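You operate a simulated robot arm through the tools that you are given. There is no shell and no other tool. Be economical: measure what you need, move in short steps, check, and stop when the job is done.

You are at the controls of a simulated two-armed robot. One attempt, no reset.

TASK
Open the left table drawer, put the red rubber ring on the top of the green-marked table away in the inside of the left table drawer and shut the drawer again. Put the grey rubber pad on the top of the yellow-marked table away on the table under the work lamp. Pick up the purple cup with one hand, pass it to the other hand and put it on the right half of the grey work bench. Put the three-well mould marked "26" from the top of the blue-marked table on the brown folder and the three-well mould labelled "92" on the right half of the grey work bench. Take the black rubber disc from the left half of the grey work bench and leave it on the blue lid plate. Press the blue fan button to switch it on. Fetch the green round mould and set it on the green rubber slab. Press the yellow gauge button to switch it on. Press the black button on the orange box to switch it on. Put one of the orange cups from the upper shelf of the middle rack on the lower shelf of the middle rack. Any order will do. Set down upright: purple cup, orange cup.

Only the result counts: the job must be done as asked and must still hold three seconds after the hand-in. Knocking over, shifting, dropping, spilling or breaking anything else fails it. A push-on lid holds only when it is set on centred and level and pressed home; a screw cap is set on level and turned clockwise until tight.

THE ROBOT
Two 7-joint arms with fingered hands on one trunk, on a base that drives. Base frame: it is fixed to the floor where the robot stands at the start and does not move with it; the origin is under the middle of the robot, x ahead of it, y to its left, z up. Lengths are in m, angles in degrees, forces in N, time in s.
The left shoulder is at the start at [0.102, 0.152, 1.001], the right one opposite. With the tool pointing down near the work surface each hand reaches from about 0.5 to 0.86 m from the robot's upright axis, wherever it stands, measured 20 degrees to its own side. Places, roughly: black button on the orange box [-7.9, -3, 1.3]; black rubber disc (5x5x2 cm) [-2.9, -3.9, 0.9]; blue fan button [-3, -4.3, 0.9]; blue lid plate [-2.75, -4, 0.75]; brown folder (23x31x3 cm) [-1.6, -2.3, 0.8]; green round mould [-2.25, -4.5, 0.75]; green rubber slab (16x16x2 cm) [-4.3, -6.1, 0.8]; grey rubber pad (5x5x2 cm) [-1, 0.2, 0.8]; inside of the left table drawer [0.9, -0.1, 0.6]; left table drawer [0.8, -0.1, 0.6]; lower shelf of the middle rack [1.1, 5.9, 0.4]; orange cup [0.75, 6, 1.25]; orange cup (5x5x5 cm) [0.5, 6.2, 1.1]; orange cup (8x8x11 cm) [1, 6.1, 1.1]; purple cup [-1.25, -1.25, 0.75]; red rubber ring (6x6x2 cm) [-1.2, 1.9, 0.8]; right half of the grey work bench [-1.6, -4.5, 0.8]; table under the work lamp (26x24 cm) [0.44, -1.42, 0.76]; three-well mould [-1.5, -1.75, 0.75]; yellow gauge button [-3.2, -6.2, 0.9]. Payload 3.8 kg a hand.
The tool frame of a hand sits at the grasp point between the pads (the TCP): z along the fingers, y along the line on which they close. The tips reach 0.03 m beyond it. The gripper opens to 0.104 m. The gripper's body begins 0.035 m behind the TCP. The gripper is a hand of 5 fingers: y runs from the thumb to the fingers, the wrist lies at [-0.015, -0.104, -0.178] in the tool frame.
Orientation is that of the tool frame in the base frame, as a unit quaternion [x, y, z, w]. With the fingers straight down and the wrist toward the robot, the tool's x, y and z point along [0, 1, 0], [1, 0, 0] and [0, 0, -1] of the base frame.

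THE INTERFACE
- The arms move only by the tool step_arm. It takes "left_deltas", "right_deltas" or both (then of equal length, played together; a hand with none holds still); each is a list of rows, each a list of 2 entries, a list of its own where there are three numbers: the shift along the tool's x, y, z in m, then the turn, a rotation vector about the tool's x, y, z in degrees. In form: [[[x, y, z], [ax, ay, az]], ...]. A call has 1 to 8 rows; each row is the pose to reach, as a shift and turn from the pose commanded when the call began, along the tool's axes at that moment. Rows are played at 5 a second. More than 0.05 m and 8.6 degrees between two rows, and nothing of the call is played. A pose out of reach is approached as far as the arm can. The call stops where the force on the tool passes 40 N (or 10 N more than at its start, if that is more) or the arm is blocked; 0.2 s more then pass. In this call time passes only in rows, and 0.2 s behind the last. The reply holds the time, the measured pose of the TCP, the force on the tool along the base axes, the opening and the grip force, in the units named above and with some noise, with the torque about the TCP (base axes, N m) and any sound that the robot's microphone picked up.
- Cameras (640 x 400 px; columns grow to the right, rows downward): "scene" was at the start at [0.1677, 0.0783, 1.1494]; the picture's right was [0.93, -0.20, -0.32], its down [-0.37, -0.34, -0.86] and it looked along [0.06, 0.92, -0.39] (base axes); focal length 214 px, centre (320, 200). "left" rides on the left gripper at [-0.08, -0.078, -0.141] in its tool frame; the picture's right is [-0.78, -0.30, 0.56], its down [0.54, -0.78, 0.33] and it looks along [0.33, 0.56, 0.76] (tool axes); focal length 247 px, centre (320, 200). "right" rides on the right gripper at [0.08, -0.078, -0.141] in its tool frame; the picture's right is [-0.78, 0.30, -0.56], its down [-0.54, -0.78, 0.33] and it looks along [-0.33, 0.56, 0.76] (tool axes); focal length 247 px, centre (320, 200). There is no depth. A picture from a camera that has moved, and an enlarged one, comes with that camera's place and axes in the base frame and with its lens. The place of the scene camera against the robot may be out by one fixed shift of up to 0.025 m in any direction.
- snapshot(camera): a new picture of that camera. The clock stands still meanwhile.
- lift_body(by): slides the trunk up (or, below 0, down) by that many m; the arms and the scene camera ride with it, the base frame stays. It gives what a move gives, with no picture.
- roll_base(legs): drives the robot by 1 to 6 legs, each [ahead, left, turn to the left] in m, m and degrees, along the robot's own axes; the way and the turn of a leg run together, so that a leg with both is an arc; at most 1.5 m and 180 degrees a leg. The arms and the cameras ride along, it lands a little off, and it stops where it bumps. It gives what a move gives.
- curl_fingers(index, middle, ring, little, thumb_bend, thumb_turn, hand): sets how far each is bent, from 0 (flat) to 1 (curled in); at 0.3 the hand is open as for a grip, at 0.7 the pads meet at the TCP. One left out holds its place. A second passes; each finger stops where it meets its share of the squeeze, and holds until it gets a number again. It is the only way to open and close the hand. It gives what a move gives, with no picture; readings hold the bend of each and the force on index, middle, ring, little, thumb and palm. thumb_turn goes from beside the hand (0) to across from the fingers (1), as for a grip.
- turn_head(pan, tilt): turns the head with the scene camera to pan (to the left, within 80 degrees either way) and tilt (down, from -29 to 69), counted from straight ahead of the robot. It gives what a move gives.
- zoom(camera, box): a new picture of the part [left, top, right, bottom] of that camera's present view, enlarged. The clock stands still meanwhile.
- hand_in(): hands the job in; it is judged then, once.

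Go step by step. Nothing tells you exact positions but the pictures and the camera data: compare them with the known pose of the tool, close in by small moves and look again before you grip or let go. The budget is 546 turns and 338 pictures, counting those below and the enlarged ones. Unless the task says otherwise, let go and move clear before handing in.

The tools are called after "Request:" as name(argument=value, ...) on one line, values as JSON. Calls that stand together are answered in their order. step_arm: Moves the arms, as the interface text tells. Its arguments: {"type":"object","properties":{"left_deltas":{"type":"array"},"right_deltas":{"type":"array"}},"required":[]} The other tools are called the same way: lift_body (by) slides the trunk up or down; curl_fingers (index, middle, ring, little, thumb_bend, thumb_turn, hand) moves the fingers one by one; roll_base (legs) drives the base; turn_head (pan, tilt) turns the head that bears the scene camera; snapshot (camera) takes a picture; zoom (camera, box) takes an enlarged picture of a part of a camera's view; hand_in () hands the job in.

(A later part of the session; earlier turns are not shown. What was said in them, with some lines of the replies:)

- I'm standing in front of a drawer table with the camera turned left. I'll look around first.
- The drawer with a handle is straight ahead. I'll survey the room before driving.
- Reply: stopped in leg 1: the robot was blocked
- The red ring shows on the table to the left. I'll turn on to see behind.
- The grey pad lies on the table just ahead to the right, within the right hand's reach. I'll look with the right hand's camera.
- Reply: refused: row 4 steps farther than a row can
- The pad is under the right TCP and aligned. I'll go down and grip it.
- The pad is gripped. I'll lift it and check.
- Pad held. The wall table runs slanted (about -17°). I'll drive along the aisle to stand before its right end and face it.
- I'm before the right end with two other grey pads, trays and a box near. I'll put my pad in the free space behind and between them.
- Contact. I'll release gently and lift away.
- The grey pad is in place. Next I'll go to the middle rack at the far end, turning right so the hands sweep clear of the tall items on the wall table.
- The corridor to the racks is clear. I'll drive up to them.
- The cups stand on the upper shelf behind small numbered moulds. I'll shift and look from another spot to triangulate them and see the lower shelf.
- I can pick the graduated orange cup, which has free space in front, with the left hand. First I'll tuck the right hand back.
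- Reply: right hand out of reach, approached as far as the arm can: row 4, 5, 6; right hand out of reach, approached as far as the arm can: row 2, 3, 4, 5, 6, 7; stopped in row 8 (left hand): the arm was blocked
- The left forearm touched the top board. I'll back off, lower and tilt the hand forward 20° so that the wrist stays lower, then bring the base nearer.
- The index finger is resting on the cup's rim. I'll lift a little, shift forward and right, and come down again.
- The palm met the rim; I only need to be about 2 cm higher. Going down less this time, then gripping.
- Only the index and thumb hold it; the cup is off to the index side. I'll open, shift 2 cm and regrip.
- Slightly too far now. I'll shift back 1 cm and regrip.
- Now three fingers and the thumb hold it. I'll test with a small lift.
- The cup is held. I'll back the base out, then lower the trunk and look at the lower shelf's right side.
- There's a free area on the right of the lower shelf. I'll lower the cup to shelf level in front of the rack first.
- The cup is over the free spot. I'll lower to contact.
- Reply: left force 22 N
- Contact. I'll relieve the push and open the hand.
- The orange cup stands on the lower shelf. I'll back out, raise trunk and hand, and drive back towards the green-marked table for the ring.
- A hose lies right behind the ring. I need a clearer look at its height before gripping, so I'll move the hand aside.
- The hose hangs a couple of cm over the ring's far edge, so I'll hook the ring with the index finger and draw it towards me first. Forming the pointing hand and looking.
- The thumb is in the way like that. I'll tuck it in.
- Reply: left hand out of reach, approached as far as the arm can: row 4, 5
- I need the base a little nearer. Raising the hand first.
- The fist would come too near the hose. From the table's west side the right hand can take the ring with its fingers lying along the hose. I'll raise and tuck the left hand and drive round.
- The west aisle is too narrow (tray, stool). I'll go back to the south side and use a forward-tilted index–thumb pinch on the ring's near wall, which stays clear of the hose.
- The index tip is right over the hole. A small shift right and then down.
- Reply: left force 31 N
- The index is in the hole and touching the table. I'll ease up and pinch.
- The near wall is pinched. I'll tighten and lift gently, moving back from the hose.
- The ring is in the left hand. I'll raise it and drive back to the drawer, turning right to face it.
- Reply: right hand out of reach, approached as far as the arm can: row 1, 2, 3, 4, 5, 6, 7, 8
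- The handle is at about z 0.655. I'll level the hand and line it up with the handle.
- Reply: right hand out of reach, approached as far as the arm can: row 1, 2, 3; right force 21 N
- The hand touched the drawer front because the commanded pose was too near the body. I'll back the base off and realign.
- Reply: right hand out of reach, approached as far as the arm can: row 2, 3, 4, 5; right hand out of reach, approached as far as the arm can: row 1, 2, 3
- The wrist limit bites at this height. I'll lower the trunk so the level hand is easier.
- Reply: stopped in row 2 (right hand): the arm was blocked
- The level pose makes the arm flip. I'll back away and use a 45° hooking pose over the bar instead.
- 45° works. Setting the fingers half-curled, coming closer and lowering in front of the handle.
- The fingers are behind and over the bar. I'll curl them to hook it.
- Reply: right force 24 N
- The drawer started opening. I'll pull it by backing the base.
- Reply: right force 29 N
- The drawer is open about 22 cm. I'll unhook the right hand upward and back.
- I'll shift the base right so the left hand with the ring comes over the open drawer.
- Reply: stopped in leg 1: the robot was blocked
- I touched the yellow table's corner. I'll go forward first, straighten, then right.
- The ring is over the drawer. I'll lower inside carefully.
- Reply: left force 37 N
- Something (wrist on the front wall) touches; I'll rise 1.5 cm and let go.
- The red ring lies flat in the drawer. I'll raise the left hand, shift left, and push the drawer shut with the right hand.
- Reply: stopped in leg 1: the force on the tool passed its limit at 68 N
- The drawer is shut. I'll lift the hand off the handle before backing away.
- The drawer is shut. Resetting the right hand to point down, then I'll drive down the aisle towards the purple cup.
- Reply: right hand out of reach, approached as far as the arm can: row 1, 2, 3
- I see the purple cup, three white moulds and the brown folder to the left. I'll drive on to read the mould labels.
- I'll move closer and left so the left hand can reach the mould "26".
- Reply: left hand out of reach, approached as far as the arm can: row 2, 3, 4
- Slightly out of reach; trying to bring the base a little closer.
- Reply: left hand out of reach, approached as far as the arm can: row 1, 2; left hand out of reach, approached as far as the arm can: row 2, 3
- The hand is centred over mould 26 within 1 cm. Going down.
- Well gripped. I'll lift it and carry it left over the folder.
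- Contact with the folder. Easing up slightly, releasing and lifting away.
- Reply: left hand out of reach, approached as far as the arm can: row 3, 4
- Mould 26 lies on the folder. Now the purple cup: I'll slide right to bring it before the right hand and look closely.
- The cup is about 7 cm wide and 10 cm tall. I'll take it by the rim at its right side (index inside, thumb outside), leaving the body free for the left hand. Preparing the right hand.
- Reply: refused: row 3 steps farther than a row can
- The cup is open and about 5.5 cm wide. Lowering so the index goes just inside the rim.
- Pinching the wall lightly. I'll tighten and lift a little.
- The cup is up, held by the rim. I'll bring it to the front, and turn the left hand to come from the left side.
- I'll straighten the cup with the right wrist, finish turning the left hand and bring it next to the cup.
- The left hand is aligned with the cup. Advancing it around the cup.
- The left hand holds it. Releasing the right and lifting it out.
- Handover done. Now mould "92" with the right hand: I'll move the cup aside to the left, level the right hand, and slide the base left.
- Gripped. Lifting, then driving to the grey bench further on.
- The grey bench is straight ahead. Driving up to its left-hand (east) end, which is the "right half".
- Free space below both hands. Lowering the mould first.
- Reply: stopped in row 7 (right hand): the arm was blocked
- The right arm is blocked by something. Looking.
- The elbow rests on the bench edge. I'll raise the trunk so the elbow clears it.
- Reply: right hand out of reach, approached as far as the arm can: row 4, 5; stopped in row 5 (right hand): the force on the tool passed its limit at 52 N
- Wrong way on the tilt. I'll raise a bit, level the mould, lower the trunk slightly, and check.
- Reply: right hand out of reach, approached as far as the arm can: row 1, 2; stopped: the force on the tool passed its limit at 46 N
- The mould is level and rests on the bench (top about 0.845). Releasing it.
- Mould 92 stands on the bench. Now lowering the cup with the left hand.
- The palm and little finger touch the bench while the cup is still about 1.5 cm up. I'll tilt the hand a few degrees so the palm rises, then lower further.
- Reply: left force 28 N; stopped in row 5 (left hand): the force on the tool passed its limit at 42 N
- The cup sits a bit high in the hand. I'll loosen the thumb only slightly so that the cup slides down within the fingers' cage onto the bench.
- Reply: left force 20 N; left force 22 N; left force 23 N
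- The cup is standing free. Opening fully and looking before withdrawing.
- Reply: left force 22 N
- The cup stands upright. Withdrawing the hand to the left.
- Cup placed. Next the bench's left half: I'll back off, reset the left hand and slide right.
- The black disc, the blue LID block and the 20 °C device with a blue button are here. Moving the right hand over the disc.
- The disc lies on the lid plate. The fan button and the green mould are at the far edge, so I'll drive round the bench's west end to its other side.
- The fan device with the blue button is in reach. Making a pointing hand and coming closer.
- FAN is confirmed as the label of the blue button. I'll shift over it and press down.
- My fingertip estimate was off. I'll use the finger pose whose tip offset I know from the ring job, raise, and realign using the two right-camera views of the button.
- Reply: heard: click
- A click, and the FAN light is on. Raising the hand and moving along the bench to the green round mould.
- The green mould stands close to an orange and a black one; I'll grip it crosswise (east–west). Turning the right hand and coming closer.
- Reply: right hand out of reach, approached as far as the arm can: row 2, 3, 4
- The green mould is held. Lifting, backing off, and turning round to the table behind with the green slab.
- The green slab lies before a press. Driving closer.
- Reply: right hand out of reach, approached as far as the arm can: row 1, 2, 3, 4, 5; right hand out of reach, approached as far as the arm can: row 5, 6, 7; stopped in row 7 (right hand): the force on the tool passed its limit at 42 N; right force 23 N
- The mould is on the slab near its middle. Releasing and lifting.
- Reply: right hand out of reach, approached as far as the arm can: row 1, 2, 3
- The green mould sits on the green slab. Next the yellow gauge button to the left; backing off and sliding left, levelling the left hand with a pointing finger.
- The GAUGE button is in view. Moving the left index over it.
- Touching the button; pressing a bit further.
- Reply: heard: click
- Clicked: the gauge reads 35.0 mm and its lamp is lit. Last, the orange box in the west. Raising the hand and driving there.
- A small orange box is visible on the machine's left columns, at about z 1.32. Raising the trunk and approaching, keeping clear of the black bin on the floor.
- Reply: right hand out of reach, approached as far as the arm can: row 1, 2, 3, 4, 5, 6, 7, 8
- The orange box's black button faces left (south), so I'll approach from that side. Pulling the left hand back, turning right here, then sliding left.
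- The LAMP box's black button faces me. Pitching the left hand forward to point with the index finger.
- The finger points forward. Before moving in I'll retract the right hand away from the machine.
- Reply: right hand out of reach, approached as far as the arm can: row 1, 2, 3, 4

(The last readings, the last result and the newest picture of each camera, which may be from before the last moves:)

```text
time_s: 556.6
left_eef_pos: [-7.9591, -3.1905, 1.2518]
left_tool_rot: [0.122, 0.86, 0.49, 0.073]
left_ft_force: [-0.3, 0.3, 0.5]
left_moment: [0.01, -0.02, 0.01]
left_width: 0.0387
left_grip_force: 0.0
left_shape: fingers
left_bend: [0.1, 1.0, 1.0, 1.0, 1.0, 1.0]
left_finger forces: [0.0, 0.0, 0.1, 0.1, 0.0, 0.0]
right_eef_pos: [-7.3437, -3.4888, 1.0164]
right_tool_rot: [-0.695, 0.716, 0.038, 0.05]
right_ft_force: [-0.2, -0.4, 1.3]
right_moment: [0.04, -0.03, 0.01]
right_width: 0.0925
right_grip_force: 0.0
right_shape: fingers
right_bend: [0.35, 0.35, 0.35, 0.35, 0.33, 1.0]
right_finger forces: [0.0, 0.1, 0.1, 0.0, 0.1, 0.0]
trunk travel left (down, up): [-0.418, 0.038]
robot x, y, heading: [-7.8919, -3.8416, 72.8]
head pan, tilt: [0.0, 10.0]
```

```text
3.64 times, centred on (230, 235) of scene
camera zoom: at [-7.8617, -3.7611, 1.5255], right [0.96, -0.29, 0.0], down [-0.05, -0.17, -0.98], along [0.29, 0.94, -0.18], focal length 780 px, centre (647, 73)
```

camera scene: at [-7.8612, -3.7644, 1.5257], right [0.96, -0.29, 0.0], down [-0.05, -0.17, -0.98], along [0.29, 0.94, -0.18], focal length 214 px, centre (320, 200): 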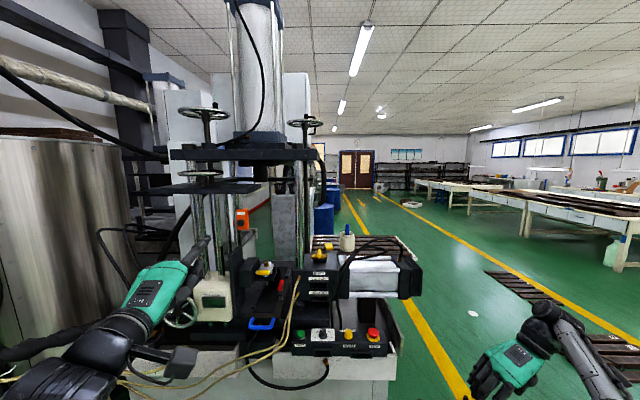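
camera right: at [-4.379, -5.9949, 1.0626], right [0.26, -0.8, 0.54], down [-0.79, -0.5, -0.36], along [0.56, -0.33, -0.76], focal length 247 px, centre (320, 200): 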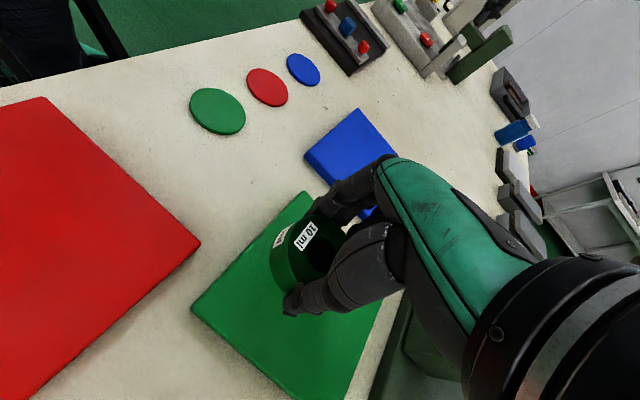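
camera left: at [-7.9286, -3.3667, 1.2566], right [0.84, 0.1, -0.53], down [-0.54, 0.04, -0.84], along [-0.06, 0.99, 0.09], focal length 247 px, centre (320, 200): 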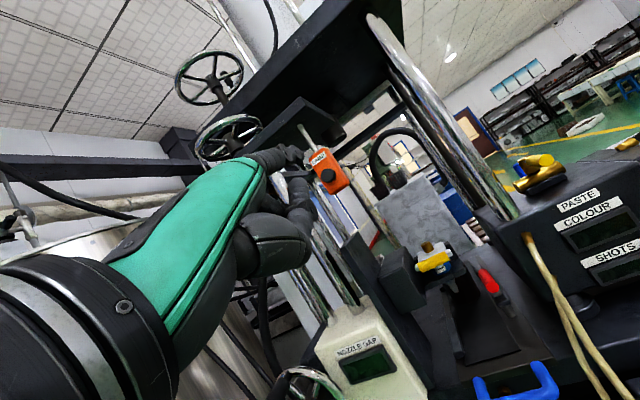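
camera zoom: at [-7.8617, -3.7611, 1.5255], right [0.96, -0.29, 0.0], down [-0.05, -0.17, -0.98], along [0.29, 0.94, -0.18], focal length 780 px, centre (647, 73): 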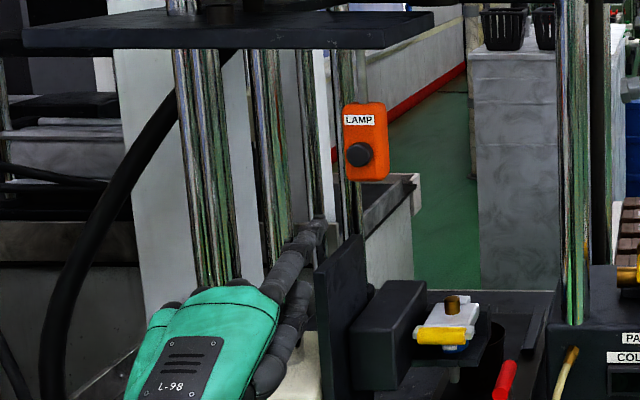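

Request:
step_arm(left_deltas=[[[0.005, 0.014, 0.033], [0, 0, 0]], [[0.009, 0.024, 0.058], [0, 0, 0]]])

Request:
zoom(camera="left", box=[260, 120, 380, 220])

Request:
zoom(camera="scene", box=[200, 190, 280, 260])

```text
time_s: 557.2
left_eef_pos: [-7.951, -3.1266, 1.2431]
left_tool_rot: [0.122, 0.86, 0.491, 0.072]
left_ft_force: [-0.1, -0.5, -0.3]
left_moment: [0.01, -0.01, -0.04]
left_width: 0.0385
left_grip_force: 0.1
left_shape: fingers
left_bend: [0.1, 1.0, 1.0, 1.0, 1.0, 1.0]
left_finger forces: [0.0, 0.0, 0.0, 0.0, 0.1, 0.0]
right_eef_pos: [-7.3419, -3.4877, 1.0167]
right_tool_rot: [-0.695, 0.716, 0.037, 0.05]
right_ft_force: [0.3, -0.4, -1.4]
right_moment: [0.01, -0.04, 0.01]
right_width: 0.0925
right_grip_force: 0.1
right_shape: fingers
right_bend: [0.35, 0.35, 0.35, 0.35, 0.33, 1.0]
right_finger forces: [0.1, 0.1, 0.1, 0.1, 0.1, 0.1]
trunk travel left (down, up): [-0.418, 0.038]
robot x, y, heading: [-7.8906, -3.8379, 72.8]
head pan, tilt: [0.0, 10.0]
```

```text
4.00 times, centred on (320, 170) of left
camera zoom: at [-7.9211, -3.3037, 1.2479], right [0.84, 0.1, -0.53], down [-0.54, 0.04, -0.84], along [-0.06, 0.99, 0.09], focal length 988 px, centre (320, 320)
```

zoom: 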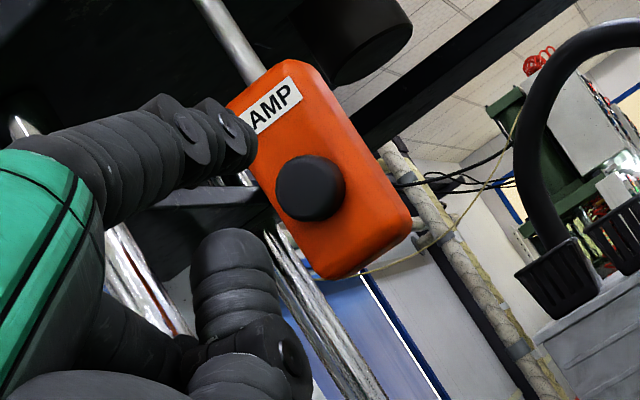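

```text
5.71 times, centred on (240, 225) of scene
camera zoom: at [-7.8617, -3.7598, 1.5254], right [0.96, -0.29, 0.0], down [-0.05, -0.17, -0.98], along [0.29, 0.94, -0.18], focal length 1226 px, centre (777, 57)
```

zoom: 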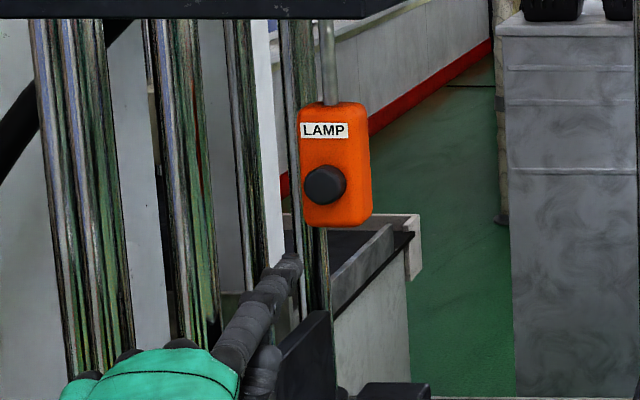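

The button is still about 12 cm ahead of the fingertip. Going forward in steps.

Request:
step_arm(left_deltas=[[[0.008, 0.022, 0.032], [0, 0, 0]], [[0.016, 0.043, 0.063], [0, 0, 0]], [[0.0224, 0.0603, 0.0875], [0, 0, 0]]])

Request:
zoom(camera="left", box=[260, 120, 380, 220])

Request:
zoom(camera="scene", box=[200, 190, 280, 260])

```text
time_s: 558.0
left_eef_pos: [-7.9475, -3.0211, 1.2485]
left_tool_rot: [0.121, 0.86, 0.49, 0.072]
left_ft_force: [-0.1, 0.0, -0.3]
left_moment: [-0.02, 0.0, -0.01]
left_width: 0.0388
left_grip_force: 0.0
left_shape: fingers
left_bend: [0.1, 1.0, 1.0, 1.0, 1.0, 1.0]
left_finger forces: [0.0, 0.1, 0.1, 0.1, 0.0, 0.0]
right_eef_pos: [-7.3428, -3.4891, 1.0165]
right_tool_rot: [-0.695, 0.716, 0.038, 0.05]
right_ft_force: [-0.2, -0.7, -0.1]
right_moment: [0.0, -0.01, -0.02]
right_width: 0.0925
right_grip_force: 0.0
right_shape: fingers
right_bend: [0.35, 0.35, 0.35, 0.35, 0.33, 1.0]
right_finger forces: [0.0, 0.1, 0.0, 0.1, 0.0, 0.0]
trunk travel left (down, up): [-0.418, 0.038]
robot x, y, heading: [-7.8944, -3.839, 73.0]
head pan, tilt: [0.0, 10.0]
```

```text
4.00 times, centred on (320, 170) of left
camera zoom: at [-7.9162, -3.1975, 1.2532], right [0.84, 0.1, -0.53], down [-0.54, 0.04, -0.84], along [-0.06, 0.99, 0.09], focal length 988 px, centre (320, 320)
```

zoom: 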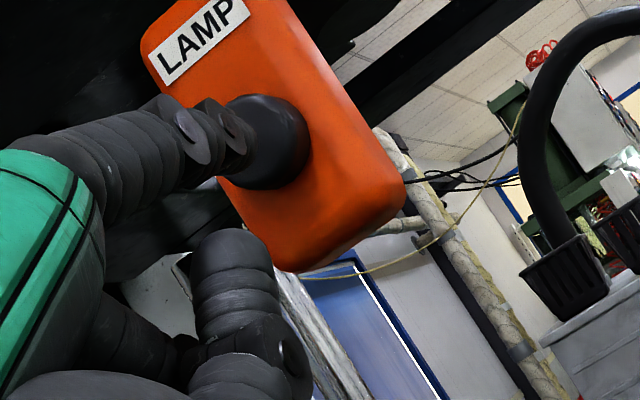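

```text
5.71 times, centred on (240, 225) of scene
camera zoom: at [-7.8622, -3.761, 1.5255], right [0.96, -0.29, 0.0], down [-0.05, -0.17, -0.98], along [0.29, 0.94, -0.18], focal length 1226 px, centre (777, 57)
```

zoom: 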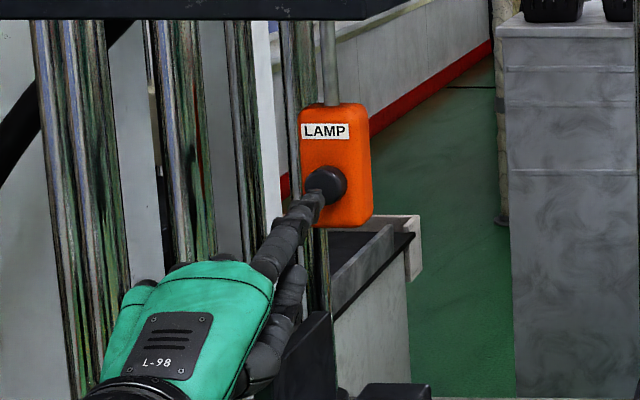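

Request:
step_arm(left_deltas=[[[-0.005, 0.004, 0.007], [0, 0, 0]], [[-0.005, 0.007, 0.012], [0, 0, 0]], [[-0.005, 0.0095, 0.016], [0, 0, 0]], [[-0.005, 0.012, 0.02], [0, 0, 0]], [[-0.005, 0.0145, 0.0245], [0, 0, 0]]])

Request:
zoom(camera="left", box=[260, 120, 380, 220])

```text
time_s: 559.2
left_eef_pos: [-7.9359, -3.0022, 1.2556]
left_tool_rot: [0.122, 0.859, 0.493, 0.073]
left_ft_force: [-5.8, -28.6, -7.8]
left_moment: [1.69, -0.28, -0.4]
left_width: 0.0367
left_grip_force: 14.7
left_shape: fingers
left_bend: [0.11, 1.0, 1.0, 1.0, 1.0, 1.0]
left_finger forces: [29.6, 0.0, 0.1, 0.0, 0.0, 0.0]
right_eef_pos: [-7.3446, -3.4936, 1.0202]
right_tool_rot: [-0.694, 0.717, 0.039, 0.053]
right_ft_force: [0.7, 0.5, 0.7]
right_moment: [-0.03, 0.01, 0.0]
right_width: 0.0928
right_grip_force: 0.2
right_shape: fingers
right_bend: [0.35, 0.35, 0.35, 0.35, 0.33, 1.0]
right_finger forces: [0.1, 0.0, 0.0, 0.1, 0.0, 0.1]
trunk travel left (down, up): [-0.418, 0.038]
robot x, y, heading: [-7.8936, -3.838, 73.2]
head pan, tilt: [0.0, 10.0]
heard: click
```

```text
4.00 times, centred on (320, 170) of left
camera zoom: at [-7.9051, -3.1783, 1.2586], right [0.84, 0.1, -0.53], down [-0.54, 0.05, -0.84], along [-0.06, 0.99, 0.09], focal length 988 px, centre (320, 320)
```

zoom: 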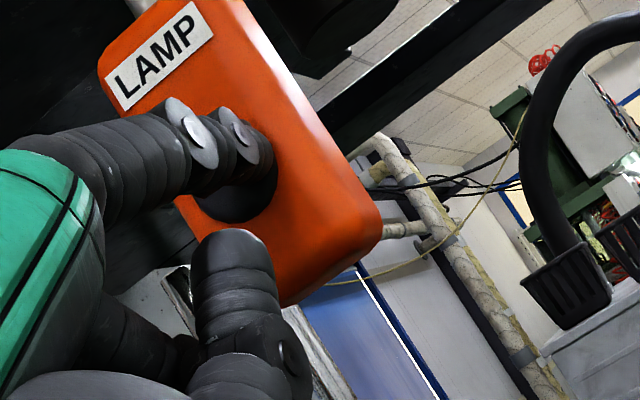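

Clicked. Retracting straight back, then backing the base away and looking.

Request:
step_arm(left_deltas=[[[0, -0.01, -0.018], [0, 0, 0]], [[0, -0.026, -0.044], [0, 0, 0]], [[0, -0.045, -0.08], [0, 0, 0]], [[0.0, -0.062, -0.115], [0, 0, 0]], [[0.0, -0.08, -0.15], [0, 0, 0]]])

Request:
roll_base(legs=[[-0.3, 0, 0]])

Request:
snapshot(camera="scene")

Request:
zoom(camera="scene", box=[170, 130, 310, 250])

```text
time_s: 560.4
left_eef_pos: [-7.9804, -3.1601, 1.2577]
left_tool_rot: [0.121, 0.86, 0.491, 0.072]
left_ft_force: [0.5, 1.0, -1.1]
left_moment: [-0.06, 0.0, 0.02]
left_width: 0.0386
left_grip_force: 0.1
left_shape: fingers
left_bend: [0.1, 1.0, 1.0, 1.0, 1.0, 1.0]
left_finger forces: [0.0, 0.1, 0.0, 0.0, 0.1, 0.0]
right_eef_pos: [-7.3435, -3.49, 1.0171]
right_tool_rot: [-0.695, 0.716, 0.037, 0.051]
right_ft_force: [-0.1, -0.2, 1.0]
right_moment: [0.01, -0.03, 0.0]
right_width: 0.0924
right_grip_force: 0.1
right_shape: fingers
right_bend: [0.35, 0.35, 0.35, 0.35, 0.33, 1.0]
right_finger forces: [0.0, 0.0, 0.1, 0.0, 0.0, 0.0]
trunk travel left (down, up): [-0.418, 0.038]
robot x, y, heading: [-7.8917, -3.8399, 73.1]
head pan, tilt: [0.0, 10.0]
```

```text
time_s: 562.4
left_eef_pos: [-8.0653, -3.4424, 1.2564]
left_tool_rot: [0.122, 0.86, 0.49, 0.073]
left_ft_force: [1.3, 0.6, 0.2]
left_moment: [0.0, 0.0, -0.06]
left_width: 0.0385
left_grip_force: 0.0
left_shape: fingers
left_bend: [0.1, 1.0, 1.0, 1.0, 1.0, 1.0]
left_finger forces: [0.1, 0.0, 0.0, 0.0, 0.0, 0.0]
right_eef_pos: [-7.4289, -3.7746, 1.0158]
right_tool_rot: [-0.694, 0.717, 0.038, 0.05]
right_ft_force: [0.2, -0.1, 0.1]
right_moment: [-0.02, 0.03, 0.0]
right_width: 0.0925
right_grip_force: 0.0
right_shape: fingers
right_bend: [0.35, 0.35, 0.35, 0.35, 0.33, 1.0]
right_finger forces: [0.0, 0.0, 0.1, 0.0, 0.0, 0.1]
trunk travel left (down, up): [-0.418, 0.038]
robot x, y, heading: [-7.9756, -4.1247, 72.8]
head pan, tilt: [0.0, 10.0]
```

```text
65 pictures are left
camera scene: at [-7.9484, -4.0446, 1.5253], right [0.96, -0.29, 0.0], down [-0.05, -0.17, -0.98], along [0.29, 0.94, -0.18], focal length 214 px, centre (320, 200)
```

scene: 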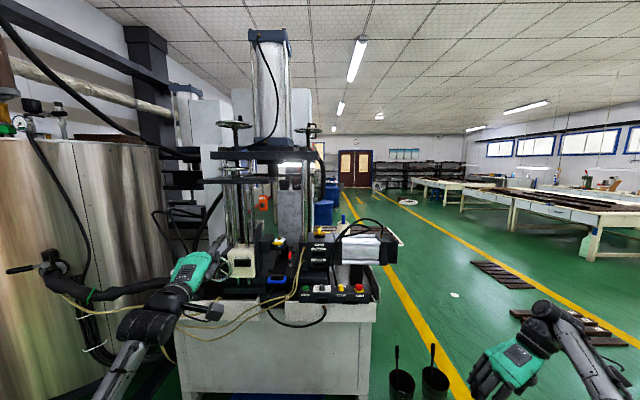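

```text
3.33 times, centred on (240, 190) of scene
camera zoom: at [-7.9484, -4.0446, 1.5253], right [0.96, -0.29, 0.0], down [-0.05, -0.17, -0.98], along [0.29, 0.94, -0.18], focal length 715 px, centre (587, 233)
```

zoom: 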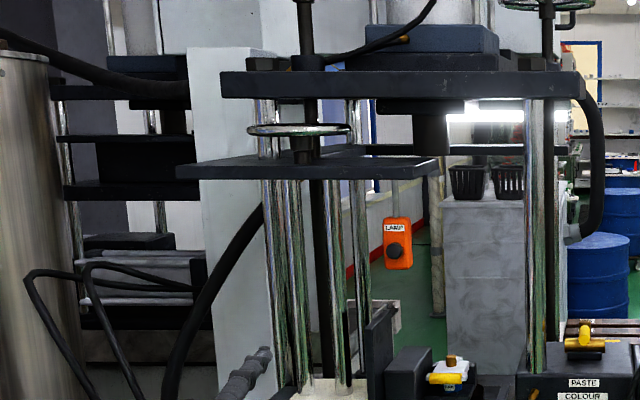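

The machine lamp is lit, so every item on the list is done and both hands are empty and clear. Handing in.

Request:
hand_in()

```text
The job is handed in.
```

I finished and handed in every item on the list, with no result reported back. The buttons clicked and their lights or displays came on, and I checked the placed items by camera.

Two risks remain: my base bumped the yellow-marked table twice, with no visible shift. The purple cup also slid its last couple of centimetres onto the bench, but it stood upright.
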